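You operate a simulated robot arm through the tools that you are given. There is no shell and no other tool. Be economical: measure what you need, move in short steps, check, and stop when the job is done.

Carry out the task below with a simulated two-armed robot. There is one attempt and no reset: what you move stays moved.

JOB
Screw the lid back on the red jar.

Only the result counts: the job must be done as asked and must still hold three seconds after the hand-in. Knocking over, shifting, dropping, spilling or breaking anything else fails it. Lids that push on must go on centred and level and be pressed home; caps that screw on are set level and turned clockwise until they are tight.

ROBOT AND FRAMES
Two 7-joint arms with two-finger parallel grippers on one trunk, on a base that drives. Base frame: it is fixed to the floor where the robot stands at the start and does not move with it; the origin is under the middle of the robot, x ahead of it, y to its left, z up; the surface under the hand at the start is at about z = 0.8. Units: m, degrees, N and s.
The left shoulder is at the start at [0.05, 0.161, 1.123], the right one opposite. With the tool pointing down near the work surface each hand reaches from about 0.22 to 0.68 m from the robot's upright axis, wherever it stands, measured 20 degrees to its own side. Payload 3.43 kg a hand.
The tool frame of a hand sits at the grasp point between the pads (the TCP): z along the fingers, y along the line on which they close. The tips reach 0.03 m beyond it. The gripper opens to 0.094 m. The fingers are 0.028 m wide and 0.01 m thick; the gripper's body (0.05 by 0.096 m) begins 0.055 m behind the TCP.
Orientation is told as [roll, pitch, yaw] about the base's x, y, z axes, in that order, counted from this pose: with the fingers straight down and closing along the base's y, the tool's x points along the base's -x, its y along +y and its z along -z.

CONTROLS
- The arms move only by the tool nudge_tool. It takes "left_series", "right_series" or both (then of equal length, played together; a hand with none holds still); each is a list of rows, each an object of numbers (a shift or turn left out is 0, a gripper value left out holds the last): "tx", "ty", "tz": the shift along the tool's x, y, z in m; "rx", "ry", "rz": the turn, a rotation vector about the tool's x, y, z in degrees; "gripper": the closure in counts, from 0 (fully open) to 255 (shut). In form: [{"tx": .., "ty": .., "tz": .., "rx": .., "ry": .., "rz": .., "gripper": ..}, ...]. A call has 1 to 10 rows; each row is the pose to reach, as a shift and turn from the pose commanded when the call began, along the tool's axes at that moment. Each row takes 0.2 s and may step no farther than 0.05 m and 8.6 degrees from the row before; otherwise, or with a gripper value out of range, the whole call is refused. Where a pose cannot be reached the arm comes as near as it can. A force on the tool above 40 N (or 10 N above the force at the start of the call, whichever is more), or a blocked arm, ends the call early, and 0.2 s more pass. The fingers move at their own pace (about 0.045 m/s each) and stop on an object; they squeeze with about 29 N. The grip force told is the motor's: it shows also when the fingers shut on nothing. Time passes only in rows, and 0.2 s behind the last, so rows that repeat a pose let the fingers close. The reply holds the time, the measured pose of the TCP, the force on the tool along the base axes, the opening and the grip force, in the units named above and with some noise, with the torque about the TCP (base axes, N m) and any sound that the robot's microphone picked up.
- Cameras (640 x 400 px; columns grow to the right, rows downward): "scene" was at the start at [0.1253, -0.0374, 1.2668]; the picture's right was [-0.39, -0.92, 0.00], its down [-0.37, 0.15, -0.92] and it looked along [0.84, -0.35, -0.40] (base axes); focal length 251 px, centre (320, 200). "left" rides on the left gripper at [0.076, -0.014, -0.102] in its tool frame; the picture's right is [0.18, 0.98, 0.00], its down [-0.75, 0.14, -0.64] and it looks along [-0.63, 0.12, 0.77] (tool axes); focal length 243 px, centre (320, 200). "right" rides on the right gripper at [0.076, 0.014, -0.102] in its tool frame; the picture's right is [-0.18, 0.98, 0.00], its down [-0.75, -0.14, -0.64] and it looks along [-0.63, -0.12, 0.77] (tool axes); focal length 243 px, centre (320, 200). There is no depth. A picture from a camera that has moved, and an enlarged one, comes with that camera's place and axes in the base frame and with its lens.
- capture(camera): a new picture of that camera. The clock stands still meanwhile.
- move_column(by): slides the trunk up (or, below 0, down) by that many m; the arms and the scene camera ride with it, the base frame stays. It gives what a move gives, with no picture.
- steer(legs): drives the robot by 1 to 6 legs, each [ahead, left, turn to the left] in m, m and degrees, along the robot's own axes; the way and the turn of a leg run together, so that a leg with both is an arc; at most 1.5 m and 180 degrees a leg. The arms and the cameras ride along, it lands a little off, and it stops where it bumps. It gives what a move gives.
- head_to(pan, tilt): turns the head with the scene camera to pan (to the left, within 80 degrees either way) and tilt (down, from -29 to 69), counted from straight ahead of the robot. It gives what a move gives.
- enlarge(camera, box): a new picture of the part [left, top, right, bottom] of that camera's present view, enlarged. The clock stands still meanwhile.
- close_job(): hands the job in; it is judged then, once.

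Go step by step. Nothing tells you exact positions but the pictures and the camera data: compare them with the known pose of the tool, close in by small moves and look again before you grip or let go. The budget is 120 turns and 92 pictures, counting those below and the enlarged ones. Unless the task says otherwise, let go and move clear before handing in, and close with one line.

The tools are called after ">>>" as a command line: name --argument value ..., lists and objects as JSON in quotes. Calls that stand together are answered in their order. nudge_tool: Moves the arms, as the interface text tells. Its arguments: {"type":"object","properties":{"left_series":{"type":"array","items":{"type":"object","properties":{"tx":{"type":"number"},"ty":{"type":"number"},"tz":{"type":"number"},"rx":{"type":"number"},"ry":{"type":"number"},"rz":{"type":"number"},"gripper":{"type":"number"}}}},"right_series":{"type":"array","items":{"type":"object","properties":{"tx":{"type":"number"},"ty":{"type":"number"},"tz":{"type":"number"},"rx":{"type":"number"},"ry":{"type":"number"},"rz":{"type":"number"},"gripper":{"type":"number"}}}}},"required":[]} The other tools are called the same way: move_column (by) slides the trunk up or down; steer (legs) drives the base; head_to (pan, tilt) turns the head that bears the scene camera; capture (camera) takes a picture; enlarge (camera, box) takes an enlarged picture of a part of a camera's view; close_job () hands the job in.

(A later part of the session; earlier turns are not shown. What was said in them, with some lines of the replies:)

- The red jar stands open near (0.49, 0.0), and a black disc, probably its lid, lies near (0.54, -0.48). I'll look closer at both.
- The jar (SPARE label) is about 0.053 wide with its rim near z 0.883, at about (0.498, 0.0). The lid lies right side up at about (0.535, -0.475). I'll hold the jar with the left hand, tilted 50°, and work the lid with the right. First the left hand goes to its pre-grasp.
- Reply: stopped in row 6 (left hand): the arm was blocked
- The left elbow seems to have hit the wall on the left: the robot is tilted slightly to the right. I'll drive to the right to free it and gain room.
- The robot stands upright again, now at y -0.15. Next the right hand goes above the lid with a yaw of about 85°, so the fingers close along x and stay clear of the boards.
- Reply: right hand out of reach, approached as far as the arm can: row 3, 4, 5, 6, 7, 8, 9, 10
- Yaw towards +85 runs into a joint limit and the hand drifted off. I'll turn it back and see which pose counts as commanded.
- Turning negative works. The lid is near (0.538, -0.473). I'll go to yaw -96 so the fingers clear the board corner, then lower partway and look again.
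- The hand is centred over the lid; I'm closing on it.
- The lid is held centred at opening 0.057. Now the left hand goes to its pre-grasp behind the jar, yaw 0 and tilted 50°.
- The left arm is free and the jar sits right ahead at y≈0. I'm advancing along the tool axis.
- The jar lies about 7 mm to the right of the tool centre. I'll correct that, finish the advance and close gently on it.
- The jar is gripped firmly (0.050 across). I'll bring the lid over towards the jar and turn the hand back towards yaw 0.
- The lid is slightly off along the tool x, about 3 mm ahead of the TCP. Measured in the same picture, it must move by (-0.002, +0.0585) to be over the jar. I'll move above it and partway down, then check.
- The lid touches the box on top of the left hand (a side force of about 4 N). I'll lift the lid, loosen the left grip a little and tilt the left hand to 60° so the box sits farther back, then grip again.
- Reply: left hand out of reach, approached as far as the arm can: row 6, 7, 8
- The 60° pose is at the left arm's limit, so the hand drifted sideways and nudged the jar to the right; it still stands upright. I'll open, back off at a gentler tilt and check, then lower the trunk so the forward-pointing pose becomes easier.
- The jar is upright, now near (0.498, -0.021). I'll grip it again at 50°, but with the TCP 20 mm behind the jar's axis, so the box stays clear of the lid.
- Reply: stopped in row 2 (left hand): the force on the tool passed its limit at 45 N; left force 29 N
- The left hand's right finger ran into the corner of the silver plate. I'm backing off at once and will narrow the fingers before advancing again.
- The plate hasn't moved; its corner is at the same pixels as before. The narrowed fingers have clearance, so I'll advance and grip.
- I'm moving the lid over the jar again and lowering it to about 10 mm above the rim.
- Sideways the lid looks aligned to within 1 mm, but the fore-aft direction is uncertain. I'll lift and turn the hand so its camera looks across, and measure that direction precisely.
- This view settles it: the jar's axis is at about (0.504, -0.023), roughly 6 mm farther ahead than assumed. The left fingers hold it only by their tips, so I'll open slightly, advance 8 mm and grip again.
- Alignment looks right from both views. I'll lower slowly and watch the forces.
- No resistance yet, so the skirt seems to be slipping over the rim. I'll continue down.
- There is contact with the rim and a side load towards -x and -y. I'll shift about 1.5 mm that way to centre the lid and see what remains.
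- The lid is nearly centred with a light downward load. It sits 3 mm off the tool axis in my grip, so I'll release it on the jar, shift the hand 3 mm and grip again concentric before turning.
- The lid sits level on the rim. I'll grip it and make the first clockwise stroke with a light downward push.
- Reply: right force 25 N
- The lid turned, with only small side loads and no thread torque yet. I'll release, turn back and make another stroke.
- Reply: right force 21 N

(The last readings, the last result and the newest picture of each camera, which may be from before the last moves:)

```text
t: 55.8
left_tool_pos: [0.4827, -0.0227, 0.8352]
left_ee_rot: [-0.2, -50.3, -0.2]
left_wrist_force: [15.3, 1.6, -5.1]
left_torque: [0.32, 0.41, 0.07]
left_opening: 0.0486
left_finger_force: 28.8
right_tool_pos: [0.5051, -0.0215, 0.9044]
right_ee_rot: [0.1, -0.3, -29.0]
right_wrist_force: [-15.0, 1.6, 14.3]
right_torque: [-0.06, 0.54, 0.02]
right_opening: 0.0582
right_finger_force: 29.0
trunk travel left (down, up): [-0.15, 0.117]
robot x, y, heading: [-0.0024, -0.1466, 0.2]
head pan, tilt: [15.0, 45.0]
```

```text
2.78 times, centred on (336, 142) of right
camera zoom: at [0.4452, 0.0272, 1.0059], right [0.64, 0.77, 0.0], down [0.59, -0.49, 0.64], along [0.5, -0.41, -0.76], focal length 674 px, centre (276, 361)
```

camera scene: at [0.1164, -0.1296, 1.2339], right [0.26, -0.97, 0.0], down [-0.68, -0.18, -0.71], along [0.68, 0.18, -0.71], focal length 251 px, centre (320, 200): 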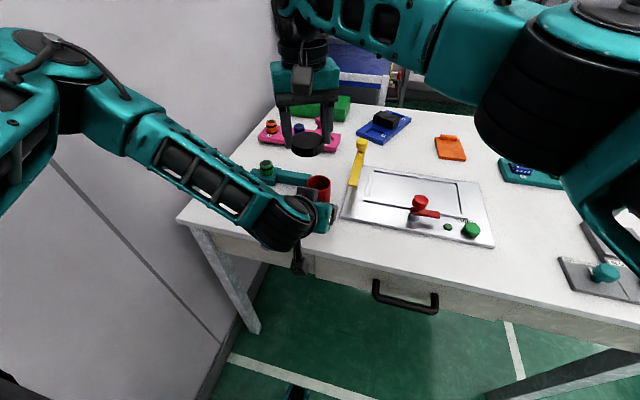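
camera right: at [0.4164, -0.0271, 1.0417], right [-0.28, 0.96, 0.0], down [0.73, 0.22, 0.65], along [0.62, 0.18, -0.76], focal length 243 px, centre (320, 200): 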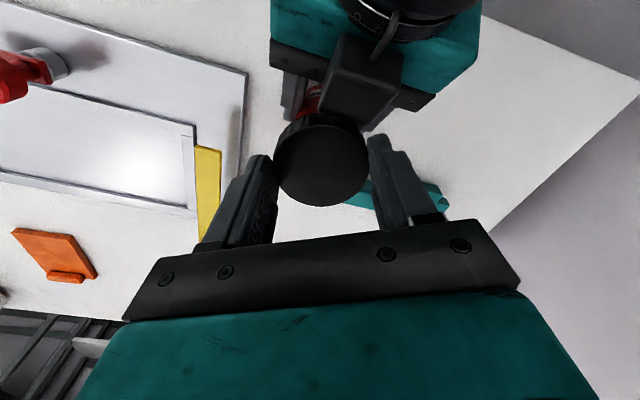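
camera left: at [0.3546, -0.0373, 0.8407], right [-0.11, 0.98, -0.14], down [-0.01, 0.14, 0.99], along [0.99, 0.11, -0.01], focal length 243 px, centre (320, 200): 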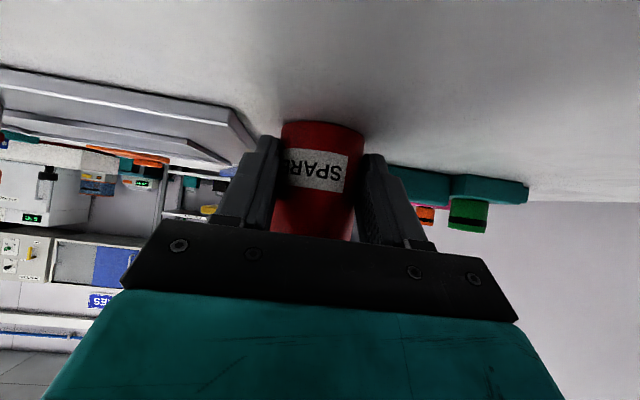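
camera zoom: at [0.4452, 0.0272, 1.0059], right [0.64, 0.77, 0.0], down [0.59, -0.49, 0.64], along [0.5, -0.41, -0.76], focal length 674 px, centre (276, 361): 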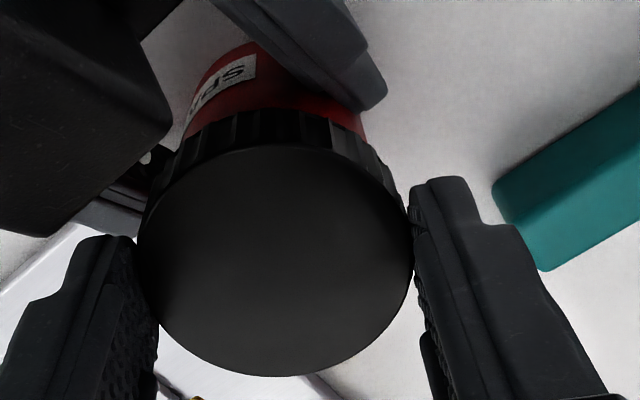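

The side load shows the hand sits about 2.5 mm too far forward; working back from the forces, the jar's axis is near (0.504, -0.0225). I'll release, turn back and re-centre there.

>>> nudge_tool --right_series '[{"gripper": 70}, {"gripper": 70}, {"tx": 0.002, "ty": -0.0022, "tz": -0.001, "rz": -8}, {"tx": 0.002, "ty": -0.0022, "tz": -0.001, "rz": -16}, {"tx": 0.002, "ty": -0.0022, "tz": -0.001, "rz": -24}, {"tx": 0.002, "ty": -0.0022, "tz": -0.001, "rz": -32}, {"tx": 0.002, "ty": -0.0022, "tz": -0.001, "rz": -40}, {"tx": 0.002, "ty": -0.0022, "tz": -0.001, "rz": -48}, {"tx": 0.002, "ty": -0.0022, "tz": -0.001, "rz": -56}]'

>>> enlarge --camera "scene" --box '[280, 150, 360, 210]'

```text
t: 57.8
left_tool_pos: [0.4837, -0.0227, 0.8353]
left_ee_rot: [-0.1, -50.3, -0.3]
left_wrist_force: [-0.2, -1.9, 4.1]
left_torque: [0.01, -0.18, -0.06]
left_opening: 0.0489
left_finger_force: 29.4
right_tool_pos: [0.5033, -0.0243, 0.9049]
right_ee_rot: [-0.2, -0.1, 27.3]
right_wrist_force: [0.7, 0.6, 0.0]
right_torque: [0.01, -0.02, -0.02]
right_opening: 0.0682
right_finger_force: 0.2
trunk travel left (down, up): [-0.15, 0.117]
robot x, y, heading: [-0.0016, -0.1492, 0.0]
head pan, tilt: [15.0, 45.0]
```

```text
6.67 times, centred on (320, 180) of scene
camera zoom: at [0.116, -0.1299, 1.234], right [0.26, -0.97, 0.0], down [-0.68, -0.18, -0.71], along [0.68, 0.18, -0.71], focal length 1675 px, centre (320, 333)
```

zoom: 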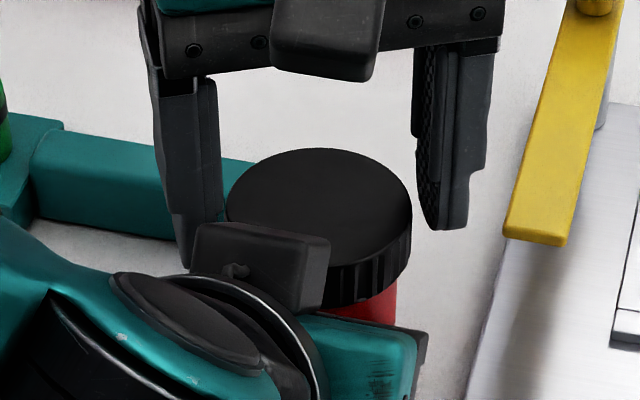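

>>> nudge_tool --right_series '[{"ty": 0.0008, "gripper": 255}, {"ty": 0.0008, "gripper": 255}, {"ty": 0.0008, "gripper": 255}, {"ty": 0.0008, "tz": 0.001, "rz": 8}, {"ty": 0.0008, "tz": 0.0013, "rz": 16}, {"ty": 0.0008, "tz": 0.0016, "rz": 24}, {"ty": 0.0008, "tz": 0.0018, "rz": 32}, {"ty": 0.0008, "tz": 0.002, "rz": 40}, {"ty": 0.0008, "tz": 0.002, "rz": 48}, {"ty": 0.0008, "tz": 0.002, "rz": 56}]'

```text
t: 60.0
left_tool_pos: [0.4814, -0.0239, 0.8347]
left_ee_rot: [-0.2, -50.2, -0.2]
left_wrist_force: [-2.5, -4.3, 0.5]
left_torque: [0.55, -0.35, -0.08]
left_opening: 0.0486
left_finger_force: 28.8
right_tool_pos: [0.5021, -0.0229, 0.9034]
right_ee_rot: [0.2, -0.3, -29.0]
right_wrist_force: [5.4, 9.4, 13.8]
right_torque: [0.1, -0.22, 0.01]
right_opening: 0.0569
right_finger_force: 29.3
trunk travel left (down, up): [-0.15, 0.117]
robot x, y, heading: [-0.003, -0.1488, -0.1]
head pan, tilt: [15.0, 45.0]
```

The side loads are small now, and the lid seems to sink slightly with each stroke. Next release and stroke.

>>> nudge_tool --right_series '[{"gripper": 70}, {"gripper": 70}, {"ty": 0.0014, "tz": -0.001, "rz": -8}, {"ty": 0.0014, "tz": -0.001, "rz": -16}, {"ty": 0.0014, "tz": -0.001, "rz": -24}, {"ty": 0.0014, "tz": -0.001, "rz": -32}, {"ty": 0.0014, "tz": -0.001, "rz": -40}, {"ty": 0.0014, "tz": -0.001, "rz": -48}, {"ty": 0.0014, "tz": -0.001, "rz": -56}]'

>>> nudge_tool --right_series '[{"gripper": 255}, {"gripper": 255}, {"gripper": 255}, {"tz": 0.001, "rz": 8}, {"tz": 0.0012, "rz": 16}, {"tz": 0.0014, "rz": 24}, {"tz": 0.0015, "rz": 32}, {"tz": 0.0016, "rz": 40}, {"tz": 0.0016, "rz": 48}, {"tz": 0.0016, "rz": 56}]'

>>> enlarge --camera "scene" --box '[280, 150, 360, 210]'

```text
t: 62.0
left_tool_pos: [0.4829, -0.0234, 0.8356]
left_ee_rot: [-0.1, -50.2, -0.2]
left_wrist_force: [0.4, 1.3, 3.5]
left_torque: [0.11, -0.11, -0.01]
left_opening: 0.0486
left_finger_force: 29.1
right_tool_pos: [0.5026, -0.0232, 0.9039]
right_ee_rot: [-0.2, -0.2, 27.3]
right_wrist_force: [-0.7, 0.0, -0.2]
right_torque: [0.02, -0.01, 0.0]
right_opening: 0.0683
right_finger_force: 0.0
trunk travel left (down, up): [-0.15, 0.117]
robot x, y, heading: [-0.0057, -0.1503, 0.1]
head pan, tilt: [15.0, 45.0]
```

```text
t: 64.2
left_tool_pos: [0.4825, -0.0239, 0.8353]
left_ee_rot: [-0.2, -50.2, -0.2]
left_wrist_force: [-6.7, 3.2, 4.1]
left_torque: [0.38, -0.43, 0.05]
left_opening: 0.0486
left_finger_force: 29.0
right_tool_pos: [0.5037, -0.0208, 0.9016]
right_ee_rot: [0.2, -0.3, -29.0]
right_wrist_force: [8.5, -0.9, 4.2]
right_torque: [-0.28, -0.2, 0.01]
right_opening: 0.0582
right_finger_force: 29.6
trunk travel left (down, up): [-0.15, 0.117]
robot x, y, heading: [-0.0038, -0.1493, -0.0]
head pan, tilt: [15.0, 45.0]
```

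```text
6.67 times, centred on (320, 180) of scene
camera zoom: at [0.1158, -0.1295, 1.2341], right [0.26, -0.97, 0.0], down [-0.68, -0.18, -0.71], along [0.68, 0.18, -0.71], focal length 1675 px, centre (320, 333)
```

zoom: 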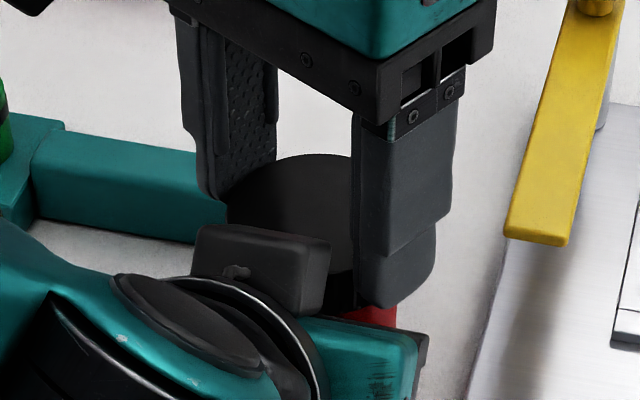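

>>> nudge_tool --right_series '[{"gripper": 70}, {"gripper": 70}, {"tx": -0.001, "tz": -0.0005, "rz": -8}, {"tx": -0.001, "tz": -0.0005, "rz": -16}, {"tx": -0.001, "tz": -0.0005, "rz": -24}, {"tx": -0.001, "tz": -0.0005, "rz": -32}, {"tx": -0.001, "tz": -0.0005, "rz": -40}, {"tx": -0.001, "tz": -0.0005, "rz": -48}, {"tx": -0.001, "tz": -0.0005, "rz": -56}]'

>>> enlarge --camera "right" --box '[240, 70, 432, 214]'

>>> nudge_tool --right_series '[{"gripper": 255}, {"gripper": 255}, {"gripper": 255}, {"tz": 0.001, "rz": 8}, {"tz": 0.0012, "rz": 16}, {"tz": 0.0014, "rz": 24}, {"tz": 0.0015, "rz": 32}, {"tz": 0.0016, "rz": 40}, {"tz": 0.0016, "rz": 48}, {"tz": 0.0016, "rz": 56}]'

```text
t: 66.2
left_tool_pos: [0.4829, -0.0227, 0.8355]
left_ee_rot: [-0.2, -50.2, -0.2]
left_wrist_force: [0.3, -1.3, 3.2]
left_torque: [-0.02, -0.03, -0.03]
left_opening: 0.0487
left_finger_force: 28.9
right_tool_pos: [0.5045, -0.0223, 0.9013]
right_ee_rot: [-0.3, -0.2, 27.3]
right_wrist_force: [0.5, -0.5, 0.6]
right_torque: [-0.02, -0.01, 0.01]
right_opening: 0.0681
right_finger_force: 0.0
trunk travel left (down, up): [-0.15, 0.117]
robot x, y, heading: [0.0014, -0.1481, 0.0]
head pan, tilt: [15.0, 45.0]
```

```text
2.78 times, centred on (336, 142) of right
camera zoom: at [0.43, -0.0451, 1.0039], right [-0.29, 0.96, 0.0], down [0.73, 0.22, 0.64], along [0.62, 0.18, -0.76], focal length 674 px, centre (276, 361)
```

zoom: 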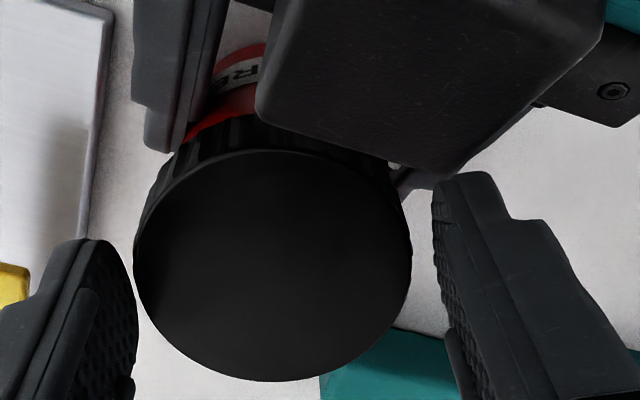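

```text
t: 68.4
left_tool_pos: [0.4825, -0.0251, 0.8337]
left_ee_rot: [-0.2, -50.2, -0.3]
left_wrist_force: [2.0, 1.4, -0.2]
left_torque: [0.26, -0.1, -0.87]
left_opening: 0.0496
left_finger_force: 28.6
right_tool_pos: [0.5025, -0.0213, 0.8998]
right_ee_rot: [-0.1, -0.2, -28.9]
right_wrist_force: [-3.4, -2.3, 4.9]
right_torque: [-0.38, 0.25, 0.95]
right_opening: 0.0567
right_finger_force: 28.8
trunk travel left (down, up): [-0.15, 0.117]
robot x, y, heading: [-0.0051, -0.149, 0.0]
head pan, tilt: [15.0, 45.0]
```

The torque has jumped to about 0.95 N m, so the lid is tightening. I'll make one more stroke to confirm.

>>> nudge_tool --right_series '[{"gripper": 70}, {"gripper": 70}, {"tz": -0.0005, "rz": -8}, {"tz": -0.0005, "rz": -16}, {"tz": -0.0005, "rz": -24}, {"tz": -0.0005, "rz": -32}, {"tz": -0.0005, "rz": -40}, {"tz": -0.0005, "rz": -48}, {"tz": -0.0005, "rz": -56}]'

>>> enlarge --camera "right" --box '[240, 70, 432, 214]'

>>> nudge_tool --right_series '[{"gripper": 255}, {"gripper": 255}, {"gripper": 255}, {"tz": 0.0005, "rz": 5}, {"tz": 0.0005, "rz": 10}, {"tz": 0.0005, "rz": 15}]'

```text
t: 70.4
left_tool_pos: [0.4839, -0.0227, 0.8332]
left_ee_rot: [-0.2, -50.2, -0.2]
left_wrist_force: [-0.2, -1.1, 1.4]
left_torque: [0.03, -0.01, 0.0]
left_opening: 0.0495
left_finger_force: 29.1
right_tool_pos: [0.5042, -0.0231, 0.9009]
right_ee_rot: [-0.3, -0.2, 27.4]
right_wrist_force: [-0.5, -0.4, -0.5]
right_torque: [0.02, 0.01, 0.02]
right_opening: 0.0685
right_finger_force: 0.1
trunk travel left (down, up): [-0.15, 0.117]
robot x, y, heading: [-0.001, -0.1465, -0.0]
head pan, tilt: [15.0, 45.0]
```

```text
2.78 times, centred on (336, 142) of right
camera zoom: at [0.4297, -0.0451, 1.0033], right [-0.29, 0.96, 0.0], down [0.73, 0.22, 0.64], along [0.62, 0.18, -0.76], focal length 674 px, centre (276, 361)
```

zoom: 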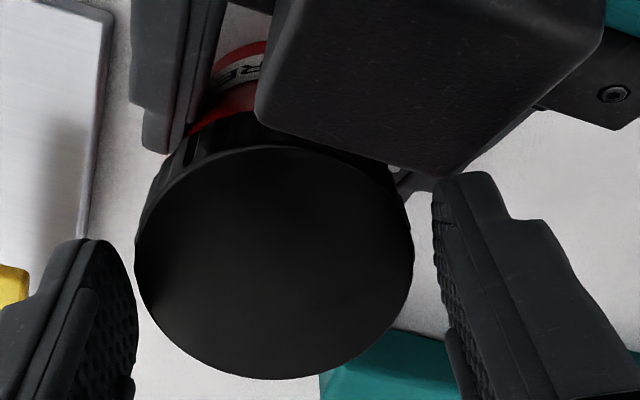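

```text
t: 71.8
left_tool_pos: [0.483, -0.0232, 0.8349]
left_ee_rot: [-0.3, -50.3, -0.1]
left_wrist_force: [-3.5, 2.1, 2.1]
left_torque: [-0.22, -0.08, -0.54]
left_opening: 0.05
left_finger_force: 29.2
right_tool_pos: [0.505, -0.022, 0.9011]
right_ee_rot: [-0.1, -0.3, 12.0]
right_wrist_force: [4.0, -3.1, 1.0]
right_torque: [-0.08, -0.11, 0.65]
right_opening: 0.0573
right_finger_force: 28.4
trunk travel left (down, up): [-0.15, 0.117]
robot x, y, heading: [-0.0021, -0.1467, -0.0]
head pan, tilt: [15.0, 45.0]
```

>>> nudge_tool --right_series '[{"rz": 5}, {"rz": 10}, {"rz": 15}, {"rz": 20}, {"rz": 25}, {"rz": 30}, {"rz": 35}, {"rz": 40}]'

>>> capture --camera "left"

```text
t: 73.6
left_tool_pos: [0.4836, -0.0223, 0.8357]
left_ee_rot: [-0.1, -50.1, -0.3]
left_wrist_force: [-3.0, 7.1, 2.4]
left_torque: [-0.15, 0.03, -0.96]
left_opening: 0.0497
left_finger_force: 29.3
right_tool_pos: [0.5048, -0.0238, 0.9019]
right_ee_rot: [-0.1, -0.4, -27.9]
right_wrist_force: [1.2, -8.5, 2.3]
right_torque: [-0.36, -0.02, 1.16]
right_opening: 0.0571
right_finger_force: 28.8
trunk travel left (down, up): [-0.15, 0.117]
robot x, y, heading: [-0.0025, -0.1466, -0.2]
head pan, tilt: [15.0, 45.0]
```

```text
20 pictures are left
camera left: at [0.3545, -0.0375, 0.8407], right [-0.11, 0.98, -0.14], down [-0.01, 0.14, 0.99], along [0.99, 0.11, -0.01], focal length 243 px, centre (320, 200)
```

left: 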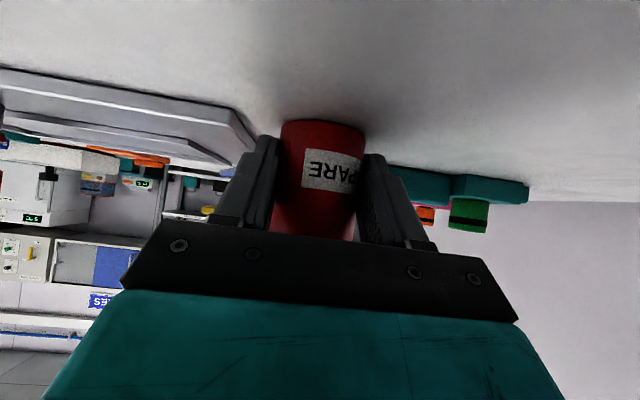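

The label shows the jar itself now slipping in the left grip at over 1 N m, so the lid is fully tight. I'll release and lift the right hand clear.

>>> nudge_tool --right_series '[{"gripper": 60}, {"gripper": 60}, {"gripper": 60}, {"tz": -0.01, "gripper": 60}, {"tz": -0.03}, {"tz": -0.06}, {"tz": -0.1}, {"tz": -0.13}]'

>>> enlarge --camera "scene" --box '[280, 150, 360, 210]'

```text
t: 75.4
left_tool_pos: [0.4828, -0.0226, 0.8351]
left_ee_rot: [-0.1, -50.1, -0.2]
left_wrist_force: [-1.3, -0.2, 3.3]
left_torque: [0.09, 0.05, -0.01]
left_opening: 0.0494
left_finger_force: 29.0
right_tool_pos: [0.5028, -0.0219, 1.0325]
right_ee_rot: [0.1, -0.2, -27.9]
right_wrist_force: [-0.1, 0.4, 0.2]
right_torque: [-0.02, -0.02, 0.0]
right_opening: 0.0719
right_finger_force: 0.1
trunk travel left (down, up): [-0.15, 0.117]
robot x, y, heading: [-0.0, -0.1463, 0.0]
head pan, tilt: [15.0, 45.0]
```

```text
6.67 times, centred on (320, 180) of scene
camera zoom: at [0.116, -0.1296, 1.234], right [0.26, -0.97, 0.0], down [-0.68, -0.18, -0.71], along [0.68, 0.18, -0.71], focal length 1675 px, centre (320, 333)
```

zoom: 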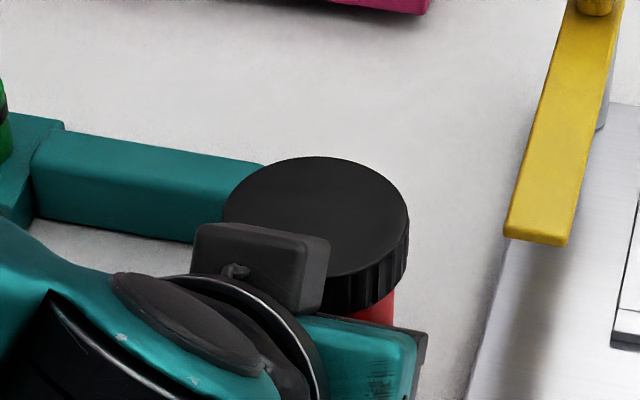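

The lid sits level and lower than before. Now I'll release the jar with the left hand and back off.

>>> nudge_tool --left_series '[{"gripper": 120}, {"gripper": 75}, {"gripper": 70}, {"gripper": 70}, {"tz": -0.015}, {"tz": -0.04}, {"tz": -0.07}, {"tz": -0.1}, {"tz": -0.12}]'

>>> capture --camera "left"

>>> enlarge --camera "scene" --box '[240, 130, 380, 230]'

```text
t: 77.4
left_tool_pos: [0.3926, -0.0217, 0.91]
left_ee_rot: [-0.3, -50.1, -0.2]
left_wrist_force: [-0.3, -0.7, -0.6]
left_torque: [0.01, -0.01, -0.01]
left_opening: 0.0682
left_finger_force: 0.2
right_tool_pos: [0.5033, -0.0238, 1.0314]
right_ee_rot: [0.0, -0.2, -27.9]
right_wrist_force: [-0.5, 0.3, 0.1]
right_torque: [0.0, 0.01, 0.01]
right_opening: 0.0719
right_finger_force: 0.1
trunk travel left (down, up): [-0.15, 0.117]
robot x, y, heading: [-0.0034, -0.1485, -0.0]
head pan, tilt: [15.0, 45.0]
```

```text
18 pictures are left
camera left: at [0.265, -0.036, 0.9159], right [-0.11, 0.98, -0.14], down [-0.01, 0.14, 0.99], along [0.99, 0.11, -0.01], focal length 243 px, centre (320, 200)
```

left: 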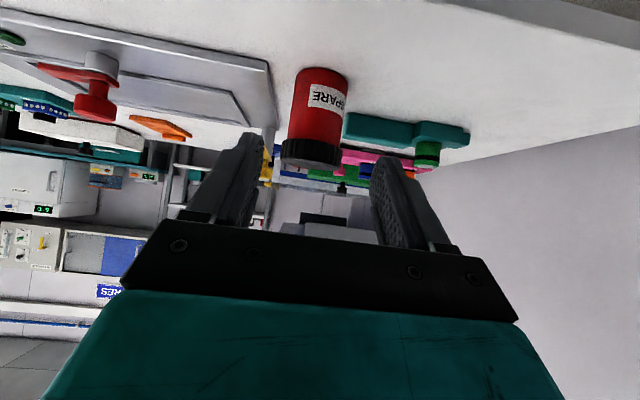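

```text
4.00 times, centred on (310, 180) of scene
camera zoom: at [0.1163, -0.1297, 1.234], right [0.26, -0.97, 0.0], down [-0.68, -0.18, -0.71], along [0.68, 0.18, -0.71], focal length 1005 px, centre (360, 280)
```

zoom: 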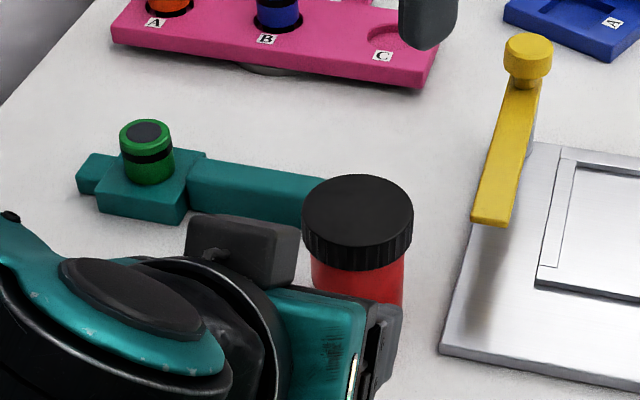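

>>> enlarge --camera "left" --box '[260, 50, 380, 180]'

```text
3.08 times, centred on (320, 115) of left
camera zoom: at [0.265, -0.036, 0.9159], right [-0.11, 0.98, -0.14], down [-0.01, 0.14, 0.99], along [0.99, 0.11, -0.01], focal length 746 px, centre (320, 462)
```

zoom: 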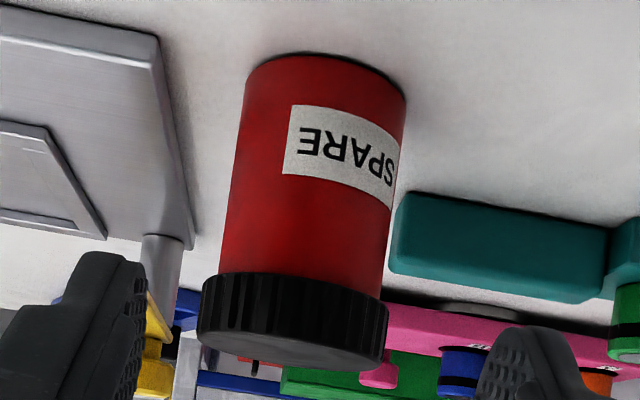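

The jar stands upright with the lid level, centred and tight, both hands are clear, and nothing else has shifted. I'm handing in.

>>> close_job

```text
The job is handed in.
```

I screwed the lid back on the red jar, level and turned until tight (over 1 N m), released it and moved both hands clear. The jar now stands about 2–3 cm from where it started. My left hand also bumped the corner of the silver plate once, but the pictures show the plate did not move.
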